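You operate a simulated robot arm through the tools that you are given. There is no shell and no other tool.

The job below is to be done with a simulated two-armed robot. You get a single attempt, and the scene is never put back.

## Task
Dust under the white dish with the blue pad and set the dish back.
Fine: put the pad back too. What is to be rubbed or washed off counts as gone when no trace of it is left.

Only the result counts: the job must be done as asked and must still hold three seconds after the hand-in. Knocking over, shifting, dropping, spilling or breaking anything else fails it.

## Robot
Two 7-joint arms with two-finger parallel grippers on one trunk that stands fixed in place. Base frame: the origin is at the foot of the trunk, x ahead of it, y to its left, z up. Readings come in m, rad, newtons and seconds.
The left shoulder is at [0.05, 0.187, 1.135], the right one opposite. With the tool pointing down near the work surface each hand reaches from about 0.1 to 0.64 m from the base axis, measured 20 degrees to its own side. Payload 3.43 kg a hand.
The tool frame of a hand sits at the grasp point between the pads (the TCP): z along the fingers, y along the line on which they close. The tips reach 0.03 m beyond it. The gripper opens to 0.094 m. The fingers are 0.028 m wide and 0.01 m thick; the gripper's body (0.05 by 0.096 m) begins 0.055 m behind the TCP.
Orientation is that of the tool frame in the base frame, as a unit quaternion [x, y, z, w]. With the fingers straight down and closing along the base's y, the tool's x points along the base's -x, its y along +y and its z along -z.

## Interface
- The arms move only by the tool drive_tool. It takes "left_rows", "right_rows" or both (then of equal length, played together; a hand with none holds still); each is a list of rows, each a list of 7 numbers: the shift along the tool's x, y, z in m, then the turn, a rotation vector about the tool's x, y, z in rad, then the finger opening in m, from 0 to 0.094. In form: [[dx, dy, dz, ax, ay, az, gripper], ...]. A call has 1 to 20 rows; each row is the pose to reach, as a shift and turn from the pose commanded when the call began, along the tool's axes at that moment. A row lasts 0.2 s, in which the tool goes at most 0.05 m and 0.15 rad; a call with a longer step from one row to the next is refused whole, and so is a gripper value outside its range. A pose out of reach is approached as far as the arm can. The call stops where the force on the tool passes 40 N (or 10 N more than at its start, if that is more) or the arm is blocked; 0.2 s more then pass. Each finger travels about 0.153 m/s and halts on what it meets, pressing with about 39 N; the grip force reading is that of the motor and also rises with nothing between the fingers. The clock runs only during rows and for 0.2 s after the last one: add rows that repeat a pose to give the fingers time. It gives the time, the measured TCP pose, the force on the tool (base axes), the opening and the grip force at its end, in the units of the frame above (readings bear some noise), with the torque about the TCP (base axes, N m) and any sound that the robot's microphone picked up.
- Cameras (640 x 400 px; columns grow to the right, rows downward): "scene" is now at [0.1306, 0.0563, 1.3283]; the picture's right is [0.61, -0.79, 0.00], its down [-0.22, -0.17, -0.96] and it looks along [0.76, 0.58, -0.28] (base axes); focal length 214 px, centre (320, 200). "left" rides on the left gripper at [0.076, -0.014, -0.102] in its tool frame; the picture's right is [0.18, 0.98, 0.00], its down [-0.75, 0.14, -0.64] and it looks along [-0.63, 0.12, 0.77] (tool axes); focal length 243 px, centre (320, 200). "right" rides on the right gripper at [0.076, 0.014, -0.102] in its tool frame; the picture's right is [-0.18, 0.98, 0.00], its down [-0.75, -0.14, -0.64] and it looks along [-0.63, -0.12, 0.77] (tool axes); focal length 243 px, centre (320, 200). There is no depth. A picture from a camera that has moved, and an enlarged one, comes with that camera's place and axes in the base frame and with its lens.
- snapshot(camera): a new picture of that camera. No time passes.
- slide_trunk(by): slides the trunk up (or, below 0, down) by that many m; the arms and the scene camera ride with it, the base frame stays. It gives what a move gives, with no picture.
- head_to(pan, tilt): turns the head with the scene camera to pan (to the left, within 1.396 rad either way) and tilt (down, from -0.506 to 1.204), counted from straight ahead of the robot. It gives what a move gives.
- zoom(camera, box): a new picture of the part [left, top, right, bottom] of that camera's present view, enlarged. No time passes.
- hand_in(): hands the job in; it is judged then, once.

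Places have to be worked out from the pictures, the camera data and where the tool is seen. Open the grippers and draw the arms clear of the work before you hand the job in, unless the task says otherwise.

The tools are called by a JSON object that holds its "method" and its "body". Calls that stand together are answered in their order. drive_tool: Moves the arms, as the interface text tells. Its arguments: {"type":"object","properties":{"left_rows":{"type":"array","items":{"type":"array","items":{"type":"number"}}},"right_rows":{"type":"array","items":{"type":"array","items":{"type":"number"}}}},"required":[]} The other tools are called the same way: slide_trunk (by) moves the trunk up or down; head_to (pan, tilt) turns the head that bears the scene camera; snapshot (camera) takes a picture; zoom (camera, box) takes an enlarged picture of a part of a camera's view; hand_in () hands the job in.

At the start:

```text
time_s: 0.0
left_eef_pos: [0.2338, 0.2487, 1.2499]
left_orientation: [-0.001, 1.0, 0.0, 0.001]
left_force: [0.3, -0.3, -0.1]
left_ft_torque: [0.01, 0.01, 0.05]
left_grip_width: 0.0941
left_grasp_force: 0.0
right_eef_pos: [0.2796, 0.0068, 1.1973]
right_orientation: [0.0, 1.0, 0.0, 0.001]
right_force: [-0.4, 0.1, 0.2]
right_ft_torque: [0.01, 0.01, -0.01]
right_grip_width: 0.094
right_grasp_force: 0.1
trunk travel left (down, up): [-0.35, 0.082]
head pan, tilt (commanded): [0.654, 0.283]
```

scene: 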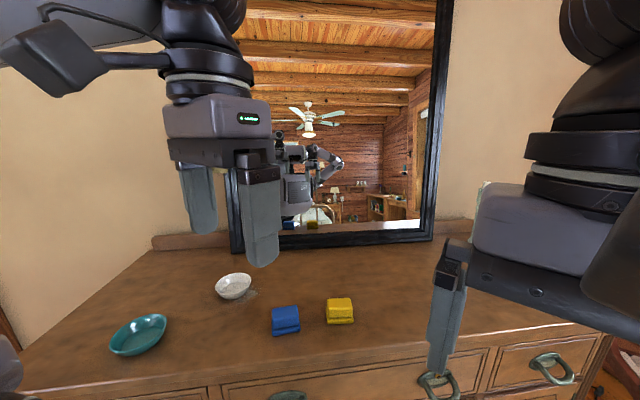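
right: 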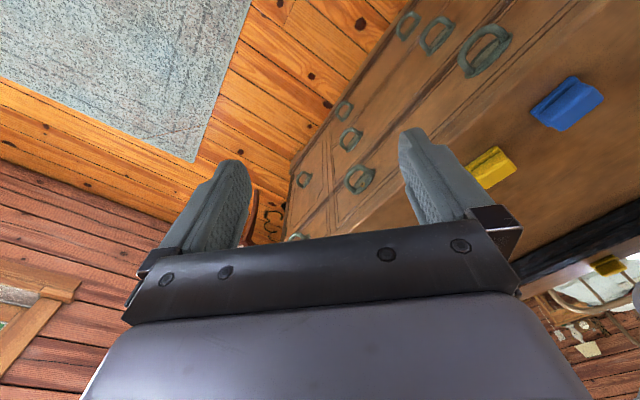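
left: 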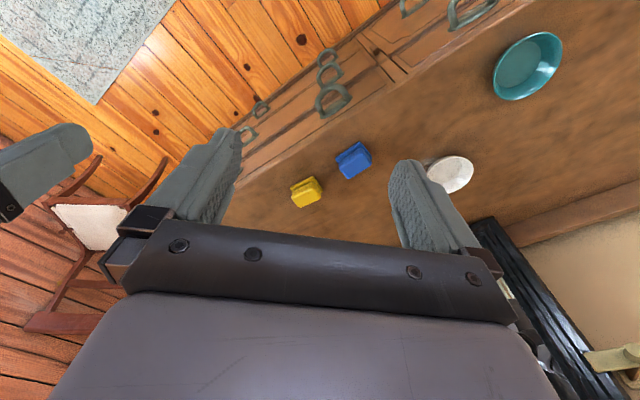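

The scene shows a white dish with a dusty smudge near it, a teal dish, a blue pad and a yellow pad on a dresser top. I'll zoom in on these to find places and shapes.

{"method": "zoom", "body": {"camera": "scene", "box": [190, 250, 370, 362]}}

{"method": "zoom", "body": {"camera": "left", "box": [260, 100, 500, 250]}}

{"method": "zoom", "body": {"camera": "scene", "box": [80, 260, 300, 400]}}

```text
3.56 times, centred on (280, 306) of scene
camera zoom: at [0.1306, 0.0563, 1.3283], right [0.61, -0.79, 0.0], down [-0.22, -0.17, -0.96], along [0.76, 0.58, -0.28], focal length 763 px, centre (462, -177)
```

zoom: 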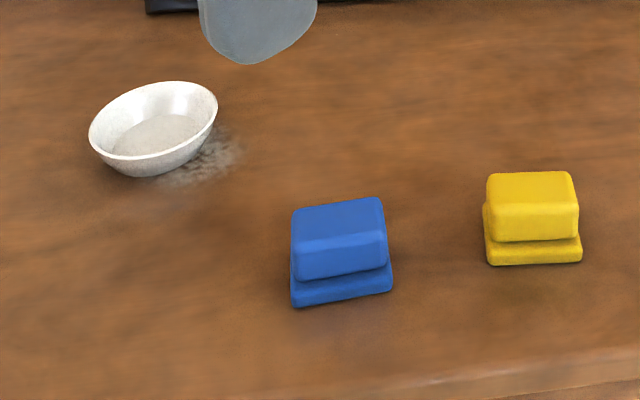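

```text
2.67 times, centred on (380, 175) of left
camera zoom: at [0.158, 0.2346, 1.3536], right [-0.18, 0.98, 0.0], down [0.75, 0.14, 0.64], along [0.63, 0.12, -0.77], focal length 647 px, centre (160, 267)
```

zoom: 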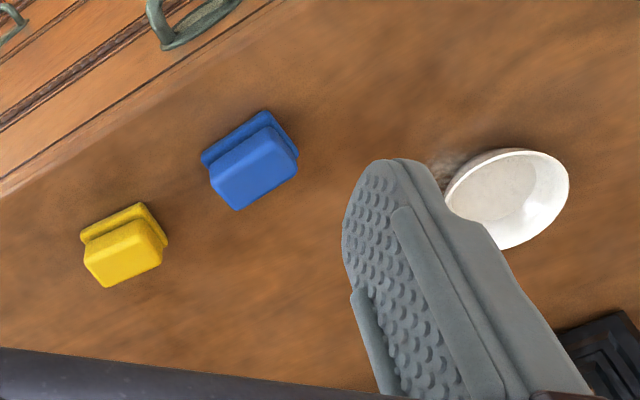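

```text
2.86 times, centred on (190, 330) of scene
camera zoom: at [0.1306, 0.0563, 1.3283], right [0.61, -0.79, 0.0], down [-0.22, -0.17, -0.96], along [0.76, 0.58, -0.28], focal length 613 px, centre (691, -171)
```

zoom: 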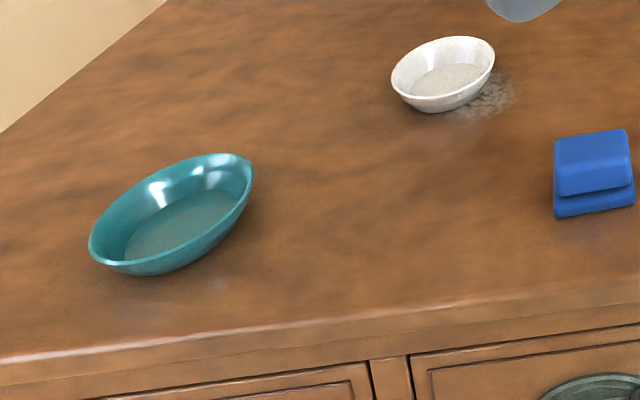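

By rough triangulation the table top is near z≈0.91, with the dish around (0.39, 0.57) and the blue pad around (0.38, 0.34). The dresser is turned roughly 45° to the robot. I'll yaw the left hand so its camera faces the dresser and gives a second view.

{"method": "drive_tool", "body": {"left_rows": [[0, 0, 0, 0, 0, -0.14, 0.094], [0, 0, 0, 0, 0, -0.28, 0.094], [0, 0, 0, 0, 0, -0.42, 0.094], [0, 0, 0, 0, 0, -0.56, 0.094], [0, 0, 0, 0, 0, -0.7, 0.094], [0, 0, 0, 0, 0, -0.8, 0.094]]}}

{"method": "snapshot", "body": {"camera": "left"}}

{"method": "snapshot", "body": {"camera": "scene"}}

```text
time_s: 1.4
left_eef_pos: [0.2341, 0.2484, 1.2496]
left_orientation: [-0.391, 0.92, 0.0, 0.001]
left_force: [0.7, 0.0, 0.2]
left_ft_torque: [0.0, 0.0, 0.03]
left_grip_width: 0.0943
left_grasp_force: 0.1
right_eef_pos: [0.2788, 0.0078, 1.1957]
right_orientation: [0.0, 1.0, 0.0, 0.0]
right_force: [-0.3, -0.2, 0.3]
right_ft_torque: [0.04, 0.0, 0.02]
right_grip_width: 0.094
right_grasp_force: 0.1
trunk travel left (down, up): [-0.35, 0.082]
head pan, tilt (commanded): [0.654, 0.283]
```

```text
taken
camera left: at [0.1917, 0.184, 1.3532], right [-0.84, 0.55, 0.0], down [0.42, 0.64, 0.64], along [0.35, 0.54, -0.77], focal length 243 px, centre (320, 200)
```

left: 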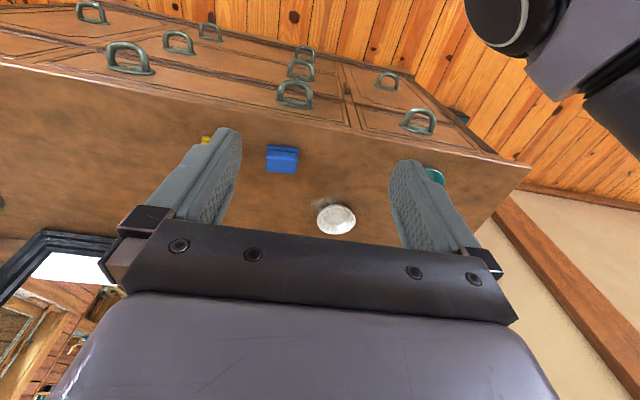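

```text
taken
camera scene: at [0.1306, 0.0563, 1.3283], right [0.61, -0.79, 0.0], down [-0.22, -0.17, -0.96], along [0.76, 0.58, -0.28], focal length 214 px, centre (320, 200)
```

scene: 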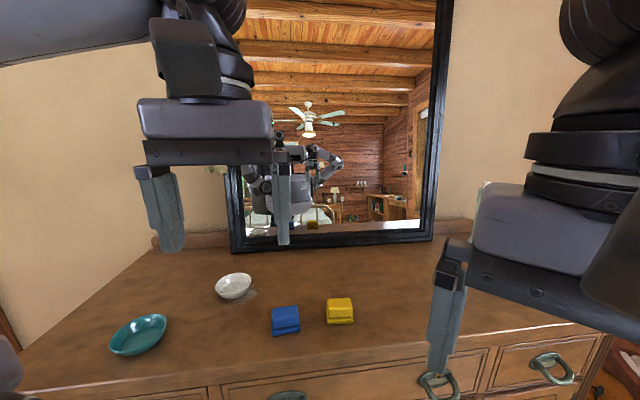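

The left camera now sees both objects between its fingers. I'll zoom in to triangulate them accurately.

{"method": "zoom", "body": {"camera": "left", "box": [240, 120, 400, 240]}}

{"method": "zoom", "body": {"camera": "scene", "box": [200, 260, 310, 340]}}

```text
3.33 times, centred on (320, 180) of left
camera zoom: at [0.1917, 0.184, 1.3532], right [-0.84, 0.55, 0.0], down [0.42, 0.64, 0.64], along [0.35, 0.54, -0.77], focal length 809 px, centre (320, 267)
```

zoom: 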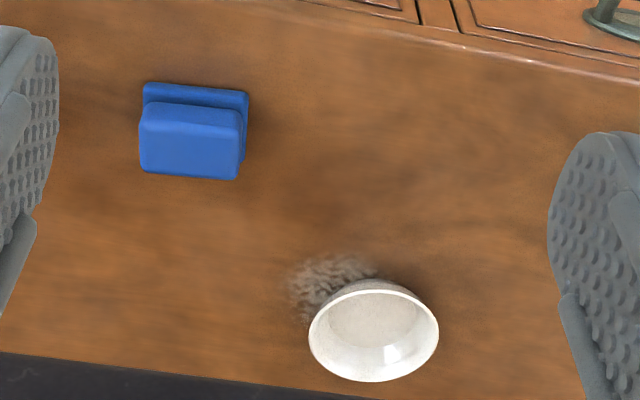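

```text
5.00 times, centred on (255, 300) of scene
camera zoom: at [0.1306, 0.0563, 1.3283], right [0.61, -0.79, 0.0], down [-0.22, -0.17, -0.96], along [0.76, 0.58, -0.28], focal length 1072 px, centre (645, -300)
```

zoom: 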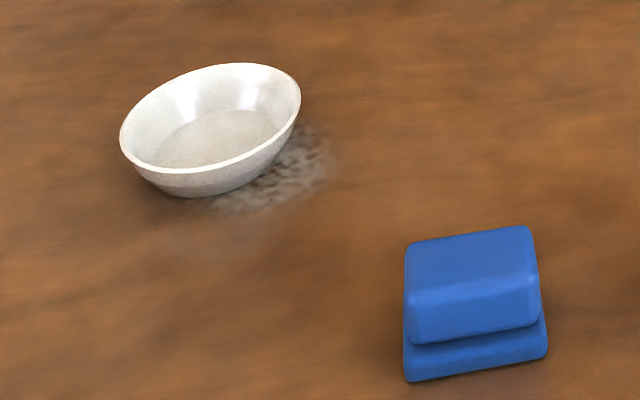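

Both views agree on the table top at z≈0.930, the pad top at ≈0.975 and the dish rim at ≈0.964 with its centre near (0.369, 0.523). I'll hover the left hand above the dish for a close look.

{"method": "drive_tool", "body": {"left_rows": [[-0.033, 0.0105, 0.0, 0, 0, 0, 0.094], [-0.066, 0.021, 0.0, 0, 0, 0, 0.094], [-0.099, 0.032, 0.01, 0, 0, 0, 0.094], [-0.132, 0.043, 0.025, 0, 0, 0, 0.094], [-0.165, 0.054, 0.045, 0, 0, 0, 0.094], [-0.198, 0.065, 0.065, 0, 0, 0, 0.094], [-0.231, 0.075, 0.085, 0, 0, 0, 0.094], [-0.262, 0.085, 0.105, 0, 0, 0, 0.094], [-0.28, 0.091, 0.125, 0, 0, 0, 0.094], [-0.292, 0.094, 0.14, 0, 0, 0, 0.094]]}}

{"method": "snapshot", "body": {"camera": "left"}}

{"method": "snapshot", "body": {"camera": "scene"}}

```text
time_s: 3.6
left_eef_pos: [0.3715, 0.5259, 1.1112]
left_orientation: [-0.389, 0.921, 0.0, 0.0]
left_force: [0.0, 0.8, 1.2]
left_ft_torque: [-0.01, -0.01, 0.01]
left_grip_width: 0.0941
left_grasp_force: 0.0
right_eef_pos: [0.279, 0.0073, 1.1958]
right_orientation: [0.001, 1.0, 0.0, 0.0]
right_force: [0.7, 0.6, -0.2]
right_ft_torque: [0.0, 0.02, 0.0]
right_grip_width: 0.0941
right_grasp_force: 0.1
trunk travel left (down, up): [-0.35, 0.082]
head pan, tilt (commanded): [0.654, 0.283]
```

```text
taken
camera left: at [0.3287, 0.4611, 1.2137], right [-0.83, 0.55, 0.0], down [0.42, 0.64, 0.64], along [0.35, 0.54, -0.77], focal length 243 px, centre (320, 200)
```

left: 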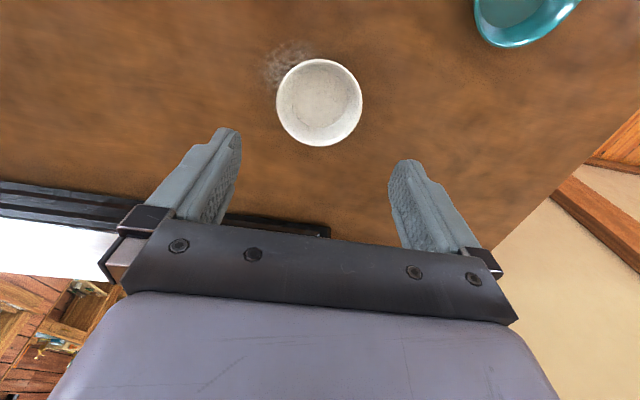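

```text
taken
camera scene: at [0.1307, 0.0565, 1.3283], right [0.61, -0.79, 0.0], down [-0.22, -0.17, -0.96], along [0.76, 0.58, -0.28], focal length 214 px, centre (320, 200)
```

scene: 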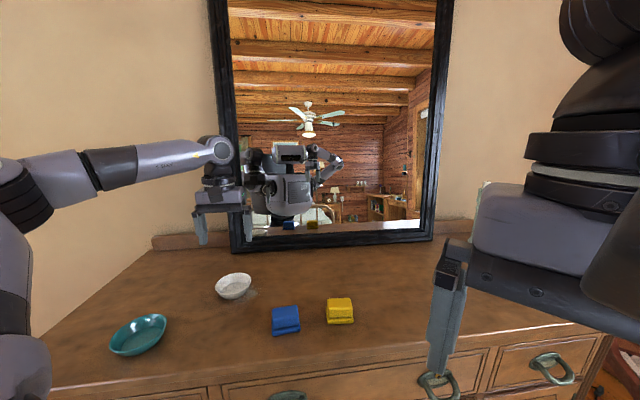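

The close view confirms the dish is below the hand with the smudge on its near-right side. I'll zoom in to measure the rim, base and dust.

{"method": "zoom", "body": {"camera": "left", "box": [240, 20, 400, 160]}}

{"method": "zoom", "body": {"camera": "scene", "box": [180, 180, 310, 320]}}

```text
2.86 times, centred on (320, 90) of left
camera zoom: at [0.3287, 0.4611, 1.2137], right [-0.83, 0.55, 0.0], down [0.42, 0.64, 0.64], along [0.35, 0.54, -0.77], focal length 693 px, centre (320, 514)
```

zoom: 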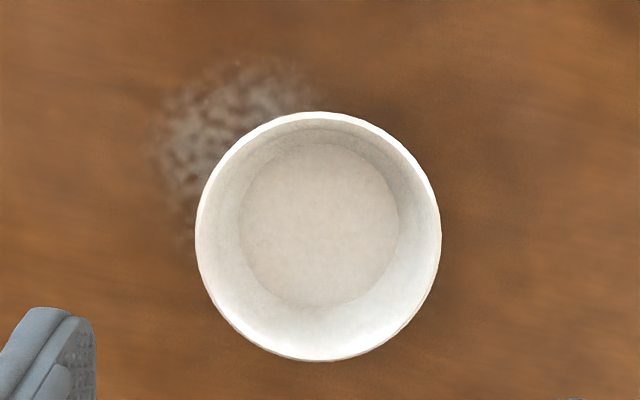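

```text
2.86 times, centred on (245, 250) of scene
camera zoom: at [0.1307, 0.0565, 1.3283], right [0.61, -0.79, 0.0], down [-0.22, -0.17, -0.96], along [0.76, 0.58, -0.28], focal length 613 px, centre (534, 57)
```

zoom: 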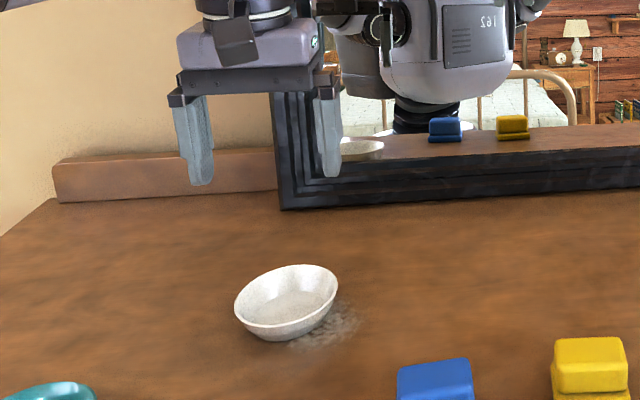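

The rim is about 0.088 m across, too close to the gripper's opening, so I'll grip the wall at the dish's left side, away from the dust, with the hand tilted about 0.33 rad to match the slope. First I go to a pre-grasp pose 7 cm back along the approach line.

{"method": "drive_tool", "body": {"left_rows": [[-0.0015, 0.018, 0.0175, 0.08, 0, 0, 0.07], [-0.003, 0.036, 0.035, 0.17, 0, 0, 0.05], [-0.005, 0.054, 0.053, 0.25, 0, 0, 0.04], [-0.0063, 0.0708, 0.0702, 0.33, 0, 0, 0.04], [-0.0063, 0.0708, 0.0702, 0.33, 0, 0, 0.04]]}}

{"method": "snapshot", "body": {"camera": "left"}}

{"method": "zoom", "body": {"camera": "scene", "box": [150, 180, 310, 320]}}

```text
time_s: 4.8
left_eef_pos: [0.3242, 0.5768, 1.0401]
left_orientation: [-0.385, 0.908, -0.152, 0.064]
left_force: [-0.3, -0.2, -0.3]
left_ft_torque: [0.01, -0.02, -0.03]
left_grip_width: 0.0402
left_grasp_force: 0.1
right_eef_pos: [0.2785, 0.0079, 1.1967]
right_orientation: [-0.001, 1.0, -0.001, 0.0]
right_force: [-0.7, -0.2, -0.3]
right_ft_torque: [0.0, 0.0, -0.03]
right_grip_width: 0.0937
right_grasp_force: 0.1
trunk travel left (down, up): [-0.35, 0.082]
head pan, tilt (commanded): [0.654, 0.283]
```

```text
taken
camera left: at [0.2564, 0.5366, 1.142], right [-0.8, 0.52, -0.32], down [0.28, 0.78, 0.56], along [0.54, 0.36, -0.76], focal length 243 px, centre (320, 200)
```

left: 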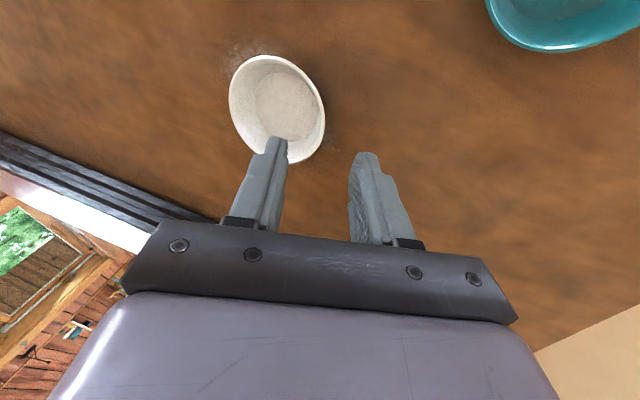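

```text
2.86 times, centred on (230, 250) of scene
camera zoom: at [0.1307, 0.0563, 1.3283], right [0.61, -0.79, 0.0], down [-0.22, -0.17, -0.96], along [0.76, 0.58, -0.28], focal length 613 px, centre (577, 57)
```

zoom: 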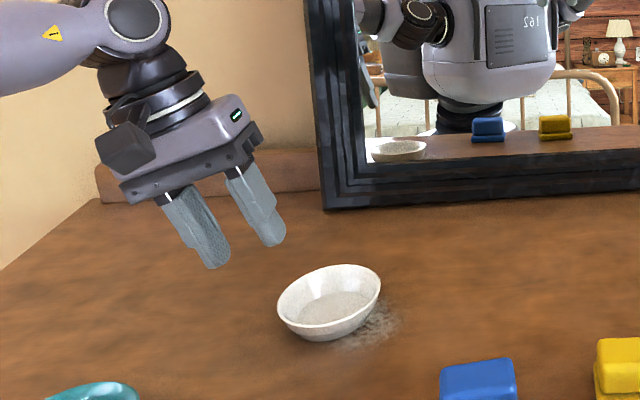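

The dish position checks out at about (0.374, 0.530). I'll approach 5 cm along the tool's axis and look again before straddling the wall.

{"method": "drive_tool", "body": {"left_rows": [[0, 0, 0.015, 0, 0, 0, 0.04], [0, 0, 0.03, 0, 0, 0, 0.04], [0, 0, 0.045, 0, 0, 0, 0.04]]}}

{"method": "snapshot", "body": {"camera": "left"}}

{"method": "zoom", "body": {"camera": "scene", "box": [180, 220, 290, 310]}}

```text
time_s: 5.6
left_eef_pos: [0.3342, 0.5673, 0.9963]
left_orientation: [-0.385, 0.908, -0.151, 0.064]
left_force: [0.4, 0.8, -1.0]
left_ft_torque: [-0.02, 0.03, 0.0]
left_grip_width: 0.0401
left_grasp_force: 0.0
right_eef_pos: [0.2797, 0.0076, 1.1962]
right_orientation: [0.001, 1.0, -0.001, 0.0]
right_force: [-0.5, 1.3, 0.3]
right_ft_torque: [-0.01, 0.0, -0.02]
right_grip_width: 0.0941
right_grasp_force: 0.1
trunk travel left (down, up): [-0.35, 0.082]
head pan, tilt (commanded): [0.654, 0.283]
```

```text
taken
camera left: at [0.2667, 0.5267, 1.0992], right [-0.8, 0.51, -0.32], down [0.28, 0.78, 0.56], along [0.54, 0.36, -0.76], focal length 243 px, centre (320, 200)
```

left: 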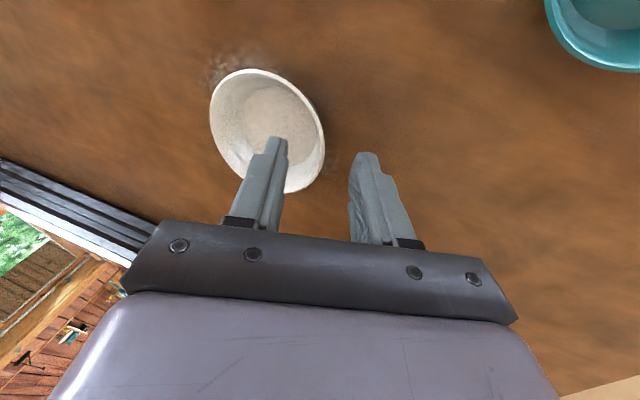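

```text
4.44 times, centred on (235, 265) of scene
camera zoom: at [0.1307, 0.0564, 1.3283], right [0.61, -0.79, 0.0], down [-0.22, -0.17, -0.96], along [0.76, 0.58, -0.28], focal length 953 px, centre (698, -89)
```

zoom: 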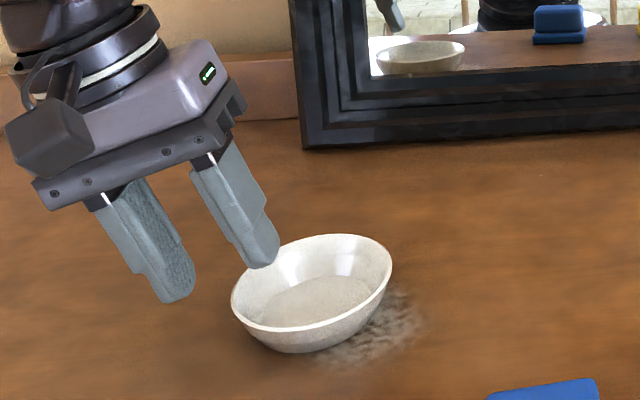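

The inner fingertip is just at the rim and the outer one is outside it, so the straddle looks right. I'll go the last 2.3 cm so the pads overlap the wall.

{"method": "drive_tool", "body": {"left_rows": [[0, 0, 0.008, 0, 0, 0, 0.04], [0, 0, 0.016, 0, 0, 0, 0.04], [0, 0, 0.023, 0, 0, 0, 0.04]]}}

{"method": "snapshot", "body": {"camera": "left"}}

{"method": "zoom", "body": {"camera": "scene", "box": [180, 220, 290, 310]}}

```text
time_s: 6.4
left_eef_pos: [0.3381, 0.5629, 0.9744]
left_orientation: [-0.384, 0.909, -0.151, 0.064]
left_force: [-0.6, 0.9, 0.5]
left_ft_torque: [0.0, 0.02, -0.01]
left_grip_width: 0.0401
left_grasp_force: 0.0
right_eef_pos: [0.2795, 0.0076, 1.1957]
right_orientation: [0.0, 1.0, 0.001, 0.0]
right_force: [0.2, 0.5, 0.3]
right_ft_torque: [-0.01, -0.01, -0.01]
right_grip_width: 0.0942
right_grasp_force: 0.0
trunk travel left (down, up): [-0.35, 0.082]
head pan, tilt (commanded): [0.654, 0.283]
```

```text
taken
camera left: at [0.2722, 0.5215, 1.0771], right [-0.8, 0.51, -0.32], down [0.28, 0.78, 0.56], along [0.54, 0.36, -0.76], focal length 243 px, centre (320, 200)
```

left: 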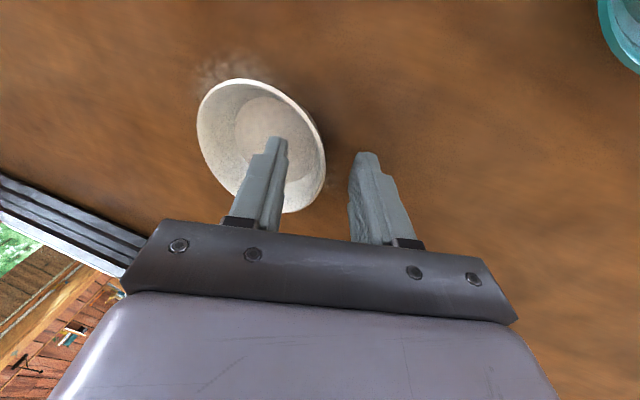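

```text
4.44 times, centred on (235, 265) of scene
camera zoom: at [0.1306, 0.0563, 1.3283], right [0.61, -0.79, 0.0], down [-0.22, -0.17, -0.96], along [0.76, 0.58, -0.28], focal length 953 px, centre (698, -89)
```

zoom: 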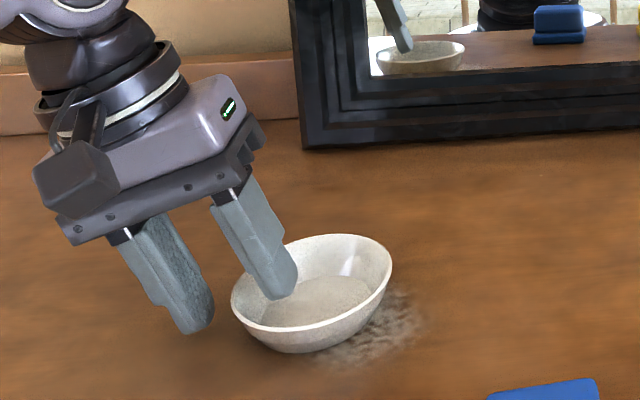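

The wall sits centred between the pads with nothing touching. I'll close the fingers gently in small steps.

{"method": "drive_tool", "body": {"left_rows": [[0, 0, 0, 0, 0, 0, 0.03], [0, 0, 0, 0, 0, 0, 0.022], [0, 0, 0, 0, 0, 0, 0.016], [0, 0, 0, 0, 0, 0, 0.012], [0, 0, 0, 0, 0, 0, 0.009], [0, 0, 0, 0, 0, 0, 0.006], [0, 0, 0, 0, 0, 0, 0.003], [0, 0, 0, 0, 0, 0, 0.0], [0, 0, 0, 0, 0, 0, 0.0]]}}

{"method": "snapshot", "body": {"camera": "left"}}

{"method": "zoom", "body": {"camera": "scene", "box": [180, 220, 290, 310]}}

{"method": "zoom", "body": {"camera": "scene", "box": [200, 260, 310, 340]}}

```text
time_s: 8.4
left_eef_pos: [0.3394, 0.562, 0.9756]
left_orientation: [-0.384, 0.908, -0.151, 0.065]
left_force: [2.5, 1.2, 6.8]
left_ft_torque: [-0.47, -0.4, 0.22]
left_grip_width: 0.0067
left_grasp_force: 39.3
right_eef_pos: [0.2795, 0.0064, 1.1964]
right_orientation: [0.0, 1.0, 0.0, 0.0]
right_force: [-0.7, -0.3, 0.3]
right_ft_torque: [-0.01, 0.02, -0.01]
right_grip_width: 0.0939
right_grasp_force: 0.0
trunk travel left (down, up): [-0.35, 0.082]
head pan, tilt (commanded): [0.654, 0.283]
```

```text
taken
camera left: at [0.2723, 0.5211, 1.078], right [-0.8, 0.51, -0.32], down [0.28, 0.78, 0.56], along [0.54, 0.36, -0.76], focal length 243 px, centre (320, 200)
```

left: 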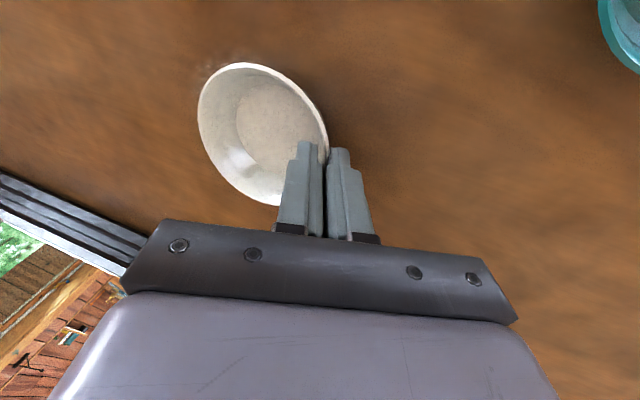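

```text
4.44 times, centred on (235, 265) of scene
camera zoom: at [0.1305, 0.0558, 1.3284], right [0.61, -0.79, 0.0], down [-0.22, -0.17, -0.96], along [0.76, 0.58, -0.28], focal length 953 px, centre (698, -89)
```

zoom: 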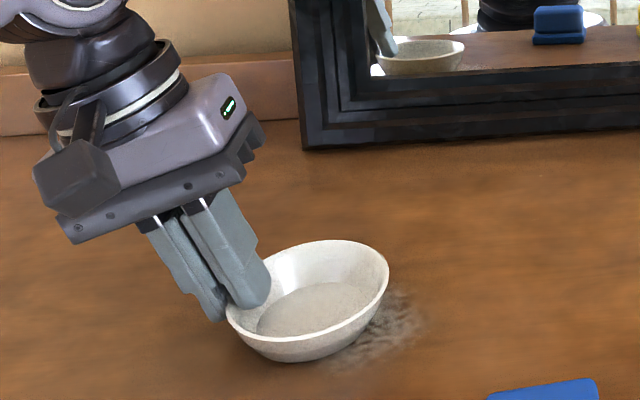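

```text
5.00 times, centred on (255, 300) of scene
camera zoom: at [0.1305, 0.0558, 1.3284], right [0.61, -0.79, 0.0], down [-0.22, -0.17, -0.96], along [0.76, 0.58, -0.28], focal length 1072 px, centre (645, -300)
```

zoom: 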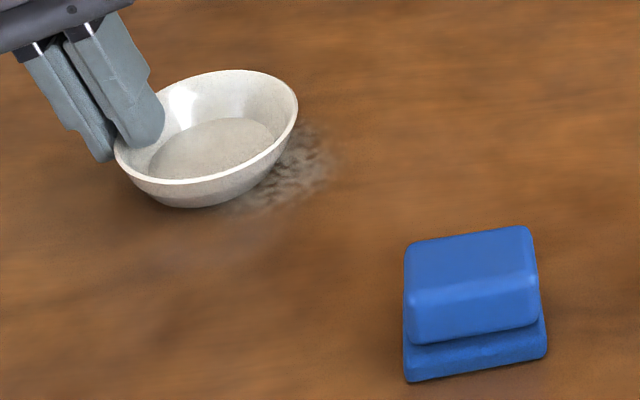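

The wall is gripped at 39 N; the dish slid about 6 mm toward the front while closing, which I'll correct when returning it. I'll lift a little to check the hold.

{"method": "drive_tool", "body": {"left_rows": [[0, -0.0032, -0.0095, 0, 0, 0, 0.0], [0, -0.0065, -0.019, 0, 0, 0, 0.0], [0, -0.0097, -0.0284, 0, 0, 0, 0.0], [0, -0.0097, -0.0284, 0, 0, 0, 0.0]]}}

{"method": "snapshot", "body": {"camera": "left"}}

{"method": "zoom", "body": {"camera": "scene", "box": [180, 220, 290, 310]}}

```text
time_s: 9.4
left_eef_pos: [0.3404, 0.5635, 1.004]
left_orientation: [-0.385, 0.908, -0.151, 0.064]
left_force: [0.5, -0.8, -0.8]
left_ft_torque: [0.03, 0.03, -0.02]
left_grip_width: 0.0061
left_grasp_force: 39.2
right_eef_pos: [0.28, 0.0082, 1.1949]
right_orientation: [0.0, 1.0, 0.0, 0.0]
right_force: [0.6, -0.1, 0.5]
right_ft_torque: [-0.02, 0.01, -0.01]
right_grip_width: 0.094
right_grasp_force: 0.1
trunk travel left (down, up): [-0.35, 0.082]
head pan, tilt (commanded): [0.654, 0.283]
```

```text
taken
camera left: at [0.2725, 0.5219, 1.1068], right [-0.8, 0.52, -0.32], down [0.28, 0.78, 0.56], along [0.54, 0.36, -0.76], focal length 243 px, centre (320, 200)
```

left: 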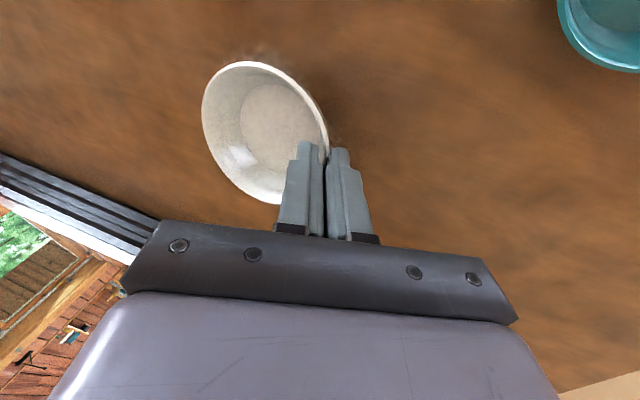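

```text
4.44 times, centred on (235, 265) of scene
camera zoom: at [0.1307, 0.0564, 1.3283], right [0.61, -0.79, 0.0], down [-0.22, -0.17, -0.96], along [0.76, 0.58, -0.28], focal length 953 px, centre (698, -89)
```

zoom: 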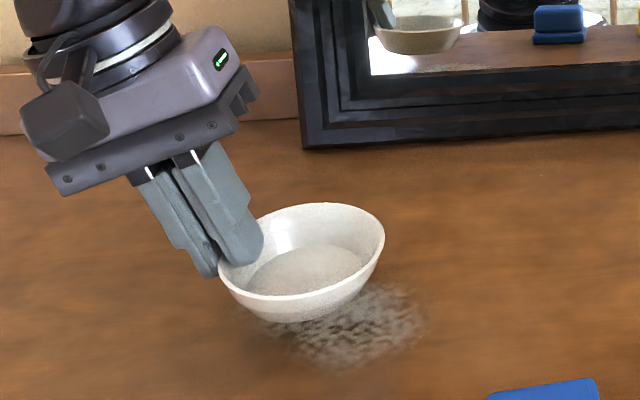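

The dish is held firmly and nearly level, and the dust patch lies beneath it. I'll raise it further and carry it to a clear spot on the right, around (0.52, 0.38) behind the pads.

{"method": "drive_tool", "body": {"left_rows": [[0, -0.0065, -0.0189, 0, 0, 0, 0.0], [0, -0.013, -0.0378, 0, 0, 0, 0.0], [-0.0005, -0.0304, -0.0319, 0, 0, 0, 0.0], [-0.0013, -0.0578, -0.0225, 0, 0, 0, 0.0], [-0.0021, -0.0852, -0.0131, 0, 0, 0, 0.0], [-0.0029, -0.1126, -0.0037, 0, 0, 0, 0.0], [-0.0037, -0.14, 0.0057, 0, 0, 0, 0.0], [-0.0045, -0.1674, 0.0151, 0, 0, 0, 0.0], [-0.0053, -0.1948, 0.0245, 0, 0, 0, 0.0], [-0.0062, -0.2185, 0.0326, 0, 0, 0, 0.0]]}}

{"method": "snapshot", "body": {"camera": "scene"}}

{"method": "snapshot", "body": {"camera": "left"}}

{"method": "zoom", "body": {"camera": "scene", "box": [200, 260, 310, 340]}}

```text
time_s: 11.6
left_eef_pos: [0.4988, 0.416, 1.0451]
left_orientation: [-0.386, 0.908, -0.151, 0.064]
left_force: [0.7, 0.3, -1.5]
left_ft_torque: [0.05, 0.04, 0.0]
left_grip_width: 0.0057
left_grasp_force: 38.8
right_eef_pos: [0.2794, 0.0077, 1.1944]
right_orientation: [0.001, 1.0, 0.0, 0.0]
right_force: [0.2, 0.3, -0.1]
right_ft_torque: [0.02, -0.01, 0.02]
right_grip_width: 0.0942
right_grasp_force: 0.0
trunk travel left (down, up): [-0.35, 0.082]
head pan, tilt (commanded): [0.654, 0.283]
```

```text
taken
camera scene: at [0.1309, 0.0561, 1.3283], right [0.61, -0.79, 0.0], down [-0.22, -0.17, -0.96], along [0.76, 0.58, -0.28], focal length 214 px, centre (320, 200)
```

scene: 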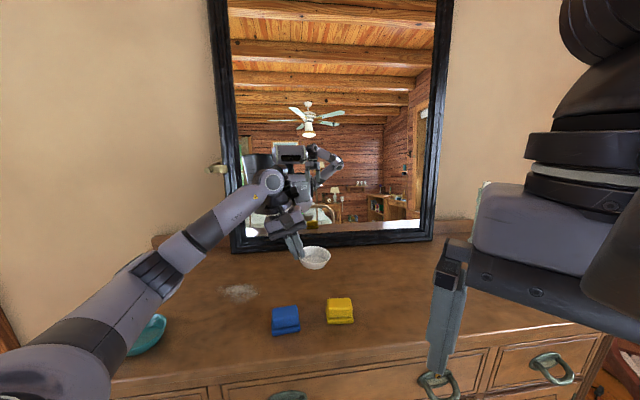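

```text
taken
camera left: at [0.4322, 0.3747, 1.1479], right [-0.8, 0.51, -0.32], down [0.28, 0.78, 0.56], along [0.54, 0.36, -0.76], focal length 243 px, centre (320, 200)
```

left: 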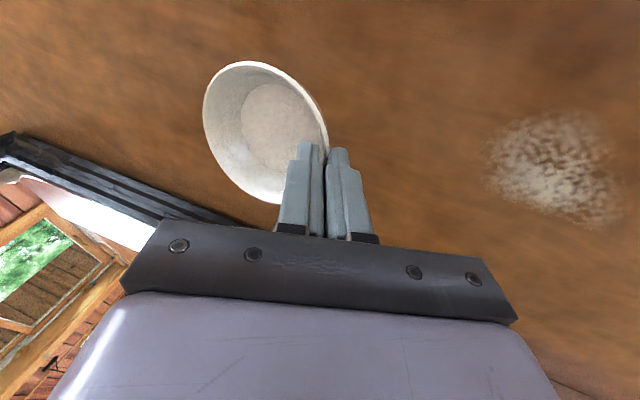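

```text
5.00 times, centred on (255, 300) of scene
camera zoom: at [0.1309, 0.0561, 1.3283], right [0.61, -0.79, 0.0], down [-0.22, -0.17, -0.96], along [0.76, 0.58, -0.28], focal length 1072 px, centre (645, -300)
```

zoom: 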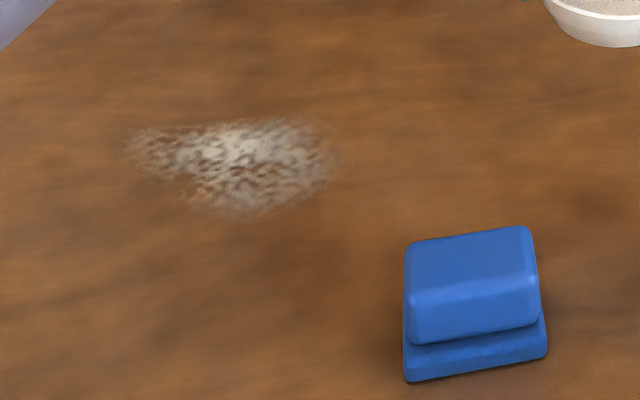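

The whole dust patch is now visible, about 12 by 9 cm around (0.385, 0.53). I'll lower the dish at the clear spot, first by 5 cm.

{"method": "drive_tool", "body": {"left_rows": [[0, 0.0054, 0.0157, 0, 0, 0, 0.0], [0, 0.0108, 0.0315, 0, 0, 0, 0.0], [0, 0.0162, 0.0472, 0, 0, 0, 0.0]]}}

{"method": "zoom", "body": {"camera": "scene", "box": [260, 220, 370, 310]}}

{"method": "snapshot", "body": {"camera": "left"}}

```text
time_s: 12.4
left_eef_pos: [0.498, 0.4145, 0.994]
left_orientation: [-0.385, 0.908, -0.152, 0.064]
left_force: [-0.1, 0.1, -1.6]
left_ft_torque: [0.0, -0.02, 0.02]
left_grip_width: 0.0057
left_grasp_force: 39.3
right_eef_pos: [0.2786, 0.0071, 1.196]
right_orientation: [0.0, 1.0, 0.0, 0.0]
right_force: [-0.2, -0.9, 0.1]
right_ft_torque: [0.04, 0.01, 0.0]
right_grip_width: 0.094
right_grasp_force: 0.1
trunk travel left (down, up): [-0.35, 0.082]
head pan, tilt (commanded): [0.654, 0.283]
```

```text
4.44 times, centred on (315, 265) of scene
camera zoom: at [0.1307, 0.0565, 1.3283], right [0.61, -0.79, 0.0], down [-0.22, -0.17, -0.96], along [0.76, 0.58, -0.28], focal length 953 px, centre (342, -89)
```

zoom: 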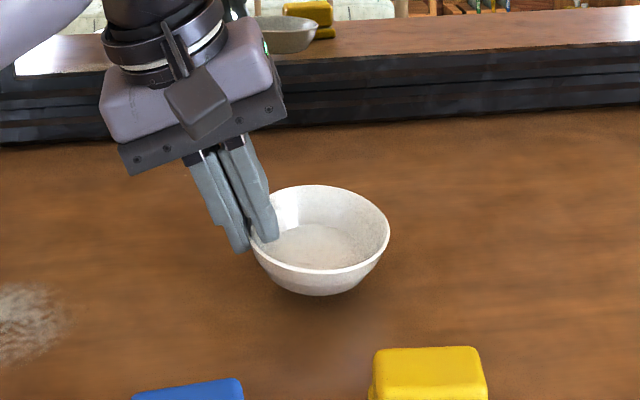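

```text
taken
camera left: at [0.4308, 0.3735, 1.0974], right [-0.8, 0.52, -0.32], down [0.28, 0.78, 0.56], along [0.54, 0.36, -0.76], focal length 243 px, centre (320, 200)
```

left: 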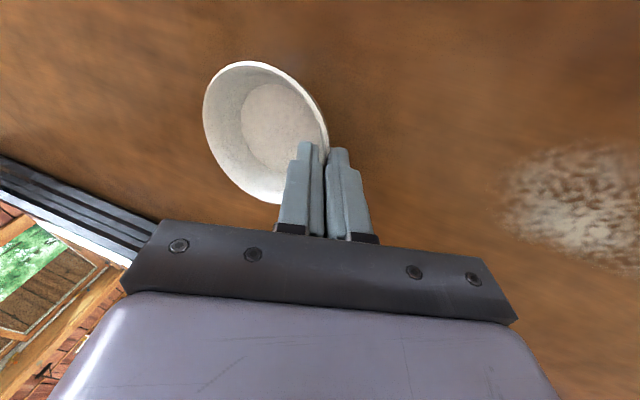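

About 1.8 cm remains. I'll lower in small steps and watch the force for contact.

{"method": "drive_tool", "body": {"left_rows": [[0, 0.0019, 0.0057, 0, 0, 0, 0.0], [0, 0.0039, 0.0113, 0, 0, 0, 0.0], [0, 0.0045, 0.0132, 0, 0, 0, 0.0]]}}

{"method": "zoom", "body": {"camera": "scene", "box": [260, 220, 370, 310]}}

```text
time_s: 13.2
left_eef_pos: [0.4994, 0.4149, 0.9818]
left_orientation: [-0.385, 0.908, -0.151, 0.064]
left_force: [-0.3, -0.4, -0.6]
left_ft_torque: [0.05, 0.05, -0.02]
left_grip_width: 0.0055
left_grasp_force: 38.6
right_eef_pos: [0.278, 0.0069, 1.196]
right_orientation: [0.001, 1.0, 0.0, 0.001]
right_force: [0.0, 0.2, 0.3]
right_ft_torque: [0.05, -0.01, 0.02]
right_grip_width: 0.094
right_grasp_force: 0.0
trunk travel left (down, up): [-0.35, 0.082]
head pan, tilt (commanded): [0.654, 0.283]
```

```text
4.44 times, centred on (315, 265) of scene
camera zoom: at [0.1307, 0.0563, 1.3283], right [0.61, -0.79, 0.0], down [-0.22, -0.17, -0.96], along [0.76, 0.58, -0.28], focal length 953 px, centre (342, -89)
```

zoom: 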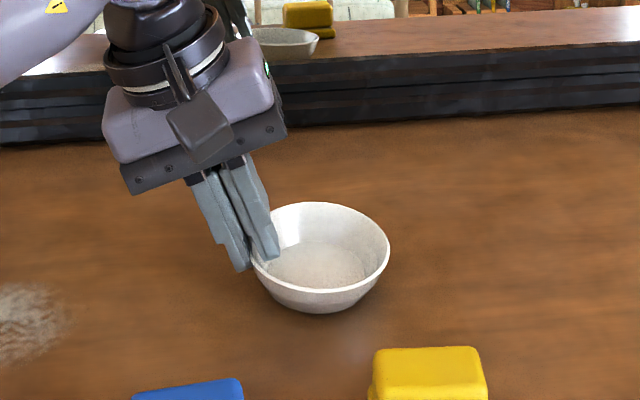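

No contact yet at TCP z 0.982. I'll continue down in about 2 mm steps.

{"method": "drive_tool", "body": {"left_rows": [[0, 0.0007, 0.0019, 0, 0, 0, 0.0], [0, 0.0013, 0.0038, 0, 0, 0, 0.0]]}}

{"method": "zoom", "body": {"camera": "scene", "box": [295, 250, 355, 300]}}

```text
time_s: 13.8
left_eef_pos: [0.4976, 0.4152, 0.9796]
left_orientation: [-0.384, 0.908, -0.153, 0.066]
left_force: [-2.1, 2.8, 7.3]
left_ft_torque: [-0.37, -0.23, -0.02]
left_grip_width: 0.0059
left_grasp_force: 39.0
right_eef_pos: [0.2779, 0.0073, 1.1967]
right_orientation: [0.001, 1.0, 0.0, 0.0]
right_force: [1.4, -0.3, -0.3]
right_ft_torque: [-0.02, -0.06, 0.0]
right_grip_width: 0.0939
right_grasp_force: 0.1
trunk travel left (down, up): [-0.35, 0.082]
head pan, tilt (commanded): [0.654, 0.283]
```

```text
8.00 times, centred on (325, 275) of scene
camera zoom: at [0.1298, 0.0561, 1.3286], right [0.61, -0.79, 0.0], down [-0.22, -0.17, -0.96], along [0.76, 0.58, -0.28], focal length 1716 px, centre (280, -400)
```

zoom: 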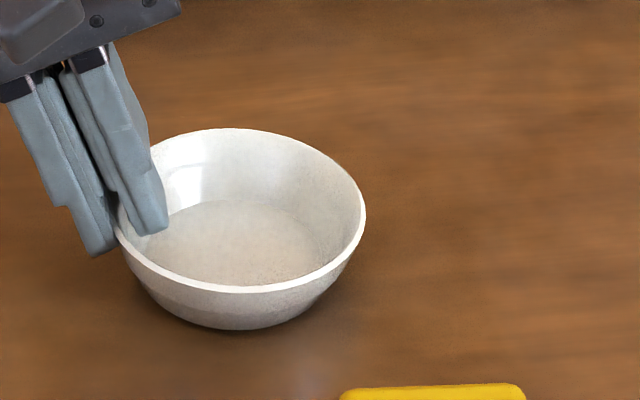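

Contact reads 7 N with the right edge probably touching first. I'll press 2 mm further to seat it flat.

{"method": "drive_tool", "body": {"left_rows": [[0, 0.0003, 0.0009, 0, 0, 0, 0.0], [0, 0.0006, 0.0018, 0, 0, 0, 0.0]]}}

{"method": "zoom", "body": {"camera": "scene", "box": [295, 250, 355, 300]}}

{"method": "zoom", "body": {"camera": "left", "box": [180, 40, 380, 240]}}

```text
time_s: 14.4
left_eef_pos: [0.4991, 0.4149, 0.9774]
left_orientation: [-0.384, 0.908, -0.152, 0.065]
left_force: [-2.3, 2.7, 9.3]
left_ft_torque: [-0.52, -0.25, -0.01]
left_grip_width: 0.0061
left_grasp_force: 39.3
right_eef_pos: [0.2787, 0.0078, 1.1958]
right_orientation: [0.0, 1.0, 0.0, 0.001]
right_force: [-0.5, -0.2, -0.5]
right_ft_torque: [-0.02, 0.02, -0.01]
right_grip_width: 0.094
right_grasp_force: 0.1
trunk travel left (down, up): [-0.35, 0.082]
head pan, tilt (commanded): [0.654, 0.283]
```

```text
8.00 times, centred on (325, 275) of scene
camera zoom: at [0.1295, 0.0561, 1.3286], right [0.61, -0.79, 0.0], down [-0.22, -0.17, -0.96], along [0.76, 0.58, -0.28], focal length 1716 px, centre (280, -400)
```

zoom: 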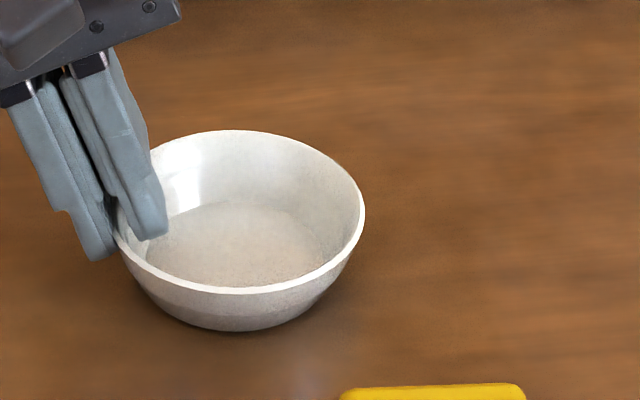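

```text
2.00 times, centred on (280, 140) of left
camera zoom: at [0.4312, 0.3744, 1.0795], right [-0.8, 0.51, -0.32], down [0.28, 0.78, 0.56], along [0.54, 0.36, -0.76], focal length 485 px, centre (400, 320)
```

zoom: 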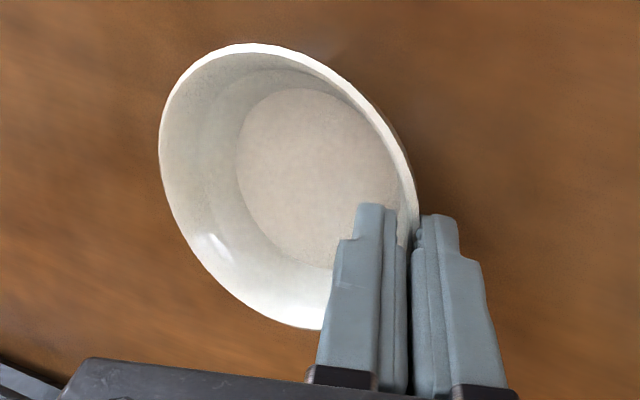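

The dish is resting on the table with about 9 N on it, so I'll open the fingers gently.

{"method": "drive_tool", "body": {"left_rows": [[0, 0.0002, 0.0006, 0, 0, 0, 0.005], [0, 0.0002, 0.0006, 0, 0, 0, 0.008], [0, 0.0002, 0.0006, 0, 0, 0, 0.012], [0, 0.0002, 0.0006, 0, 0, 0, 0.018], [0, 0.0002, 0.0006, 0, 0, 0, 0.028], [0, 0.0002, 0.0006, 0, 0, 0, 0.04], [0, 0.0002, 0.0006, 0, 0, 0, 0.04]]}}

{"method": "zoom", "body": {"camera": "scene", "box": [295, 250, 355, 300]}}

{"method": "zoom", "body": {"camera": "left", "box": [180, 40, 380, 240]}}

```text
time_s: 16.0
left_eef_pos: [0.4993, 0.4156, 0.9762]
left_orientation: [-0.385, 0.908, -0.151, 0.064]
left_force: [0.2, 0.0, 0.4]
left_ft_torque: [0.01, 0.04, 0.0]
left_grip_width: 0.0398
left_grasp_force: 0.1
right_eef_pos: [0.2794, 0.0067, 1.1964]
right_orientation: [0.0, 1.0, 0.001, 0.0]
right_force: [0.1, 0.2, -0.4]
right_ft_torque: [-0.01, -0.01, -0.02]
right_grip_width: 0.0942
right_grasp_force: 0.0
trunk travel left (down, up): [-0.35, 0.082]
head pan, tilt (commanded): [0.654, 0.283]
```

```text
8.00 times, centred on (325, 275) of scene
camera zoom: at [0.1306, 0.0563, 1.3283], right [0.61, -0.79, 0.0], down [-0.22, -0.17, -0.96], along [0.76, 0.58, -0.28], focal length 1716 px, centre (280, -400)
```

zoom: 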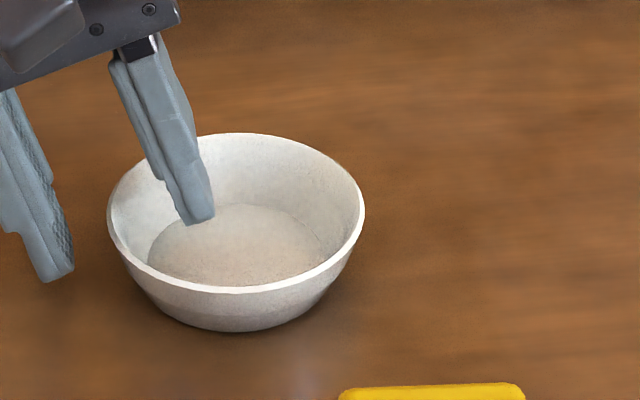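

```text
2.00 times, centred on (280, 140) of left
camera zoom: at [0.4321, 0.3746, 1.0779], right [-0.8, 0.52, -0.32], down [0.28, 0.78, 0.56], along [0.54, 0.36, -0.76], focal length 485 px, centre (400, 320)
```

zoom: 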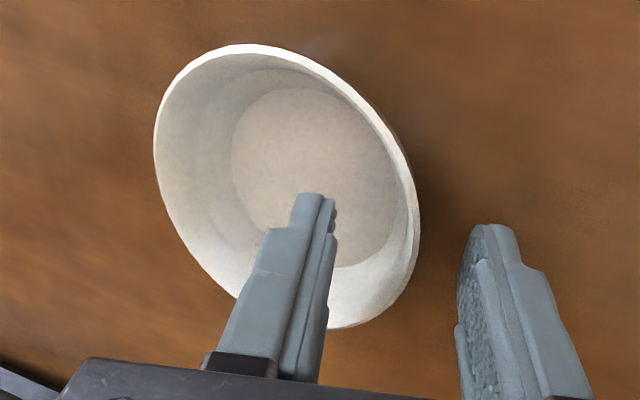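

The dish stands level at about (0.523, 0.378) and is clear of the fingers. I'll back out along the tool axis, then raise.

{"method": "drive_tool", "body": {"left_rows": [[0, 0, -0.015, 0, 0, 0, 0.04], [0, 0, -0.04, 0, 0, 0, 0.04], [0, 0, -0.075, 0, 0, 0, 0.04], [0, -0.012, -0.11, 0, 0, 0, 0.04]]}}

{"method": "snapshot", "body": {"camera": "left"}}

{"method": "snapshot", "body": {"camera": "scene"}}

```text
time_s: 17.0
left_eef_pos: [0.4814, 0.4321, 1.0841]
left_orientation: [-0.384, 0.908, -0.151, 0.064]
left_force: [1.0, -0.5, 0.2]
left_ft_torque: [-0.01, -0.02, -0.02]
left_grip_width: 0.0398
left_grasp_force: 0.1
right_eef_pos: [0.2802, 0.007, 1.1962]
right_orientation: [0.0, 1.0, 0.0, 0.0]
right_force: [-0.1, -0.1, -0.2]
right_ft_torque: [0.0, 0.0, 0.0]
right_grip_width: 0.094
right_grasp_force: 0.0
trunk travel left (down, up): [-0.35, 0.082]
head pan, tilt (commanded): [0.654, 0.283]
```

```text
taken
camera left: at [0.4153, 0.3902, 1.1859], right [-0.8, 0.52, -0.32], down [0.28, 0.78, 0.56], along [0.54, 0.36, -0.76], focal length 243 px, centre (320, 200)
```

left: 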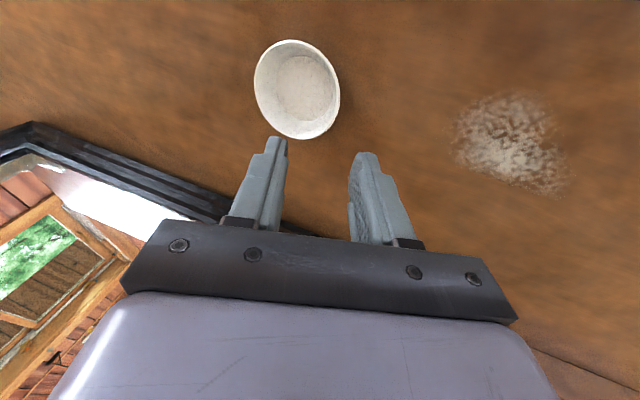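

```text
taken
camera scene: at [0.1305, 0.056, 1.3283], right [0.61, -0.79, 0.0], down [-0.22, -0.17, -0.96], along [0.76, 0.58, -0.28], focal length 214 px, centre (320, 200)
```

scene: 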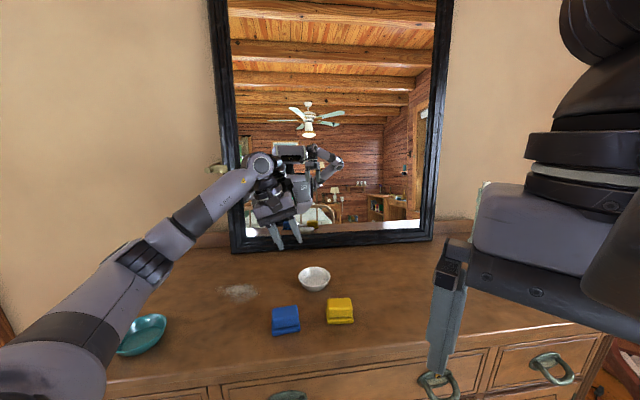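

Clear of the dish. I'll level the hand and move it back over the blue pad at about z 1.10, fingers wide open, to measure the pad.

{"method": "drive_tool", "body": {"left_rows": [[0.0, 0.0, -0.018, -0.06, 0, 0, 0.06], [0.033, 0.001, -0.018, -0.12, 0, 0, 0.094], [0.066, 0.002, -0.018, -0.19, 0, 0, 0.094], [0.099, 0.003, -0.018, -0.26, 0, 0, 0.094], [0.131, 0.003, -0.018, -0.335, 0, 0, 0.094], [0.131, 0.003, -0.018, -0.335, 0, 0, 0.094]]}}

{"method": "snapshot", "body": {"camera": "left"}}

{"method": "zoom", "body": {"camera": "left", "box": [240, 20, 400, 160]}}

```text
time_s: 18.4
left_eef_pos: [0.3844, 0.343, 1.0996]
left_orientation: [-0.39, 0.921, 0.002, -0.001]
left_force: [-0.2, 0.1, -0.8]
left_ft_torque: [0.03, 0.01, 0.0]
left_grip_width: 0.0942
left_grasp_force: 0.1
right_eef_pos: [0.2789, 0.0069, 1.1947]
right_orientation: [0.0, 1.0, -0.001, -0.001]
right_force: [0.4, -0.3, -0.2]
right_ft_torque: [-0.03, -0.03, -0.01]
right_grip_width: 0.094
right_grasp_force: 0.2
trunk travel left (down, up): [-0.35, 0.082]
head pan, tilt (commanded): [0.654, 0.283]
```

```text
taken
camera left: at [0.3424, 0.278, 1.2032], right [-0.83, 0.55, 0.01], down [0.43, 0.64, 0.64], along [0.35, 0.54, -0.77], focal length 243 px, centre (320, 200)
```

left: 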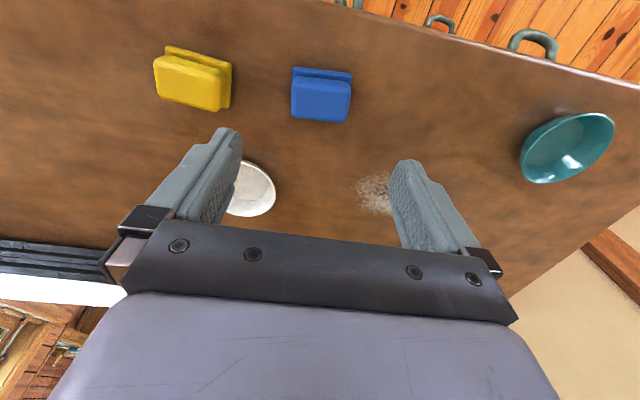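

```text
2.86 times, centred on (320, 90) of left
camera zoom: at [0.3424, 0.278, 1.2032], right [-0.83, 0.55, 0.01], down [0.43, 0.64, 0.64], along [0.35, 0.54, -0.77], focal length 693 px, centre (320, 514)
```

zoom: 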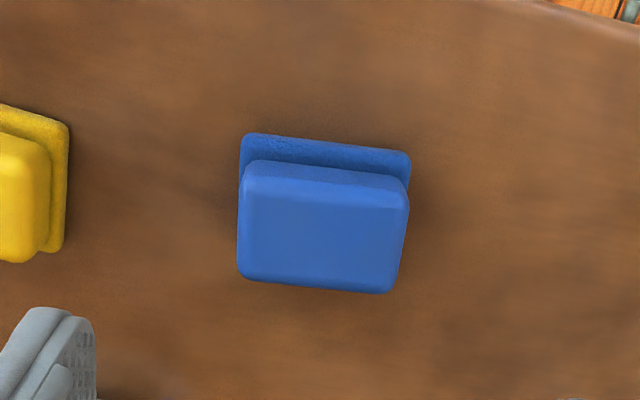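

The pad centre is about (0.3845, 0.3426), its body about 0.054 m along the dresser and top at z≈0.973, and it needs about 0.075 rad more yaw. I'll turn and descend, stopping first above it.

{"method": "drive_tool", "body": {"left_rows": [[0, 0, 0.02, 0.002, 0, -0.04, 0.08], [0, 0, 0.045, 0.004, 0, -0.075, 0.08], [0, 0, 0.07, 0.004, 0, -0.075, 0.08], [0, 0, 0.085, 0.004, 0, -0.075, 0.08], [0, 0, 0.085, 0.004, 0, -0.075, 0.08]]}}

{"method": "snapshot", "body": {"camera": "left"}}

{"method": "zoom", "body": {"camera": "scene", "box": [230, 260, 360, 350]}}

```text
time_s: 19.6
left_eef_pos: [0.3839, 0.3462, 1.0134]
left_orientation: [-0.423, 0.906, 0.0, 0.0]
left_force: [-0.7, 0.7, -0.3]
left_ft_torque: [0.02, 0.01, 0.01]
left_grip_width: 0.0799
left_grasp_force: 0.1
right_eef_pos: [0.279, 0.0074, 1.1967]
right_orientation: [0.0, 1.0, -0.001, 0.0]
right_force: [-0.8, -0.6, 0.1]
right_ft_torque: [0.01, 0.0, -0.01]
right_grip_width: 0.0938
right_grasp_force: 0.0
trunk travel left (down, up): [-0.35, 0.082]
head pan, tilt (commanded): [0.654, 0.283]
```

```text
taken
camera left: at [0.3478, 0.2778, 1.1168], right [-0.87, 0.49, 0.0], down [0.37, 0.67, 0.64], along [0.31, 0.56, -0.77], focal length 243 px, centre (320, 200)
```

left: 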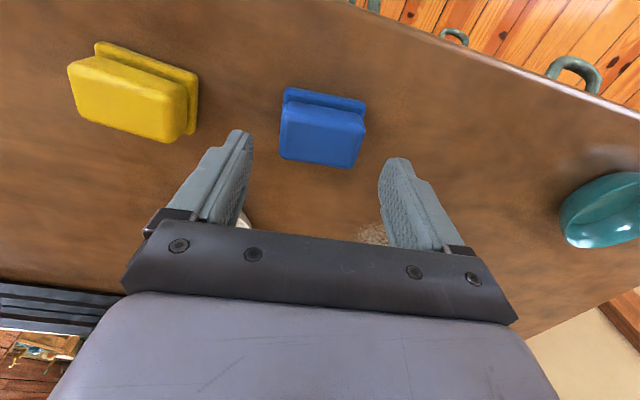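

```text
4.44 times, centred on (295, 305) of scene
camera zoom: at [0.1306, 0.0562, 1.3284], right [0.61, -0.79, 0.0], down [-0.22, -0.17, -0.96], along [0.76, 0.58, -0.28], focal length 953 px, centre (431, -267)
```

zoom: 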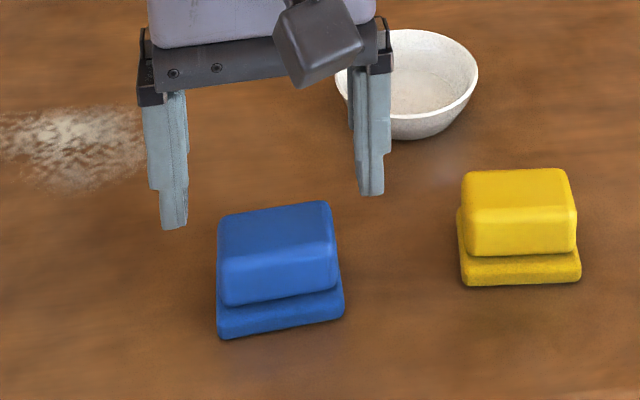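

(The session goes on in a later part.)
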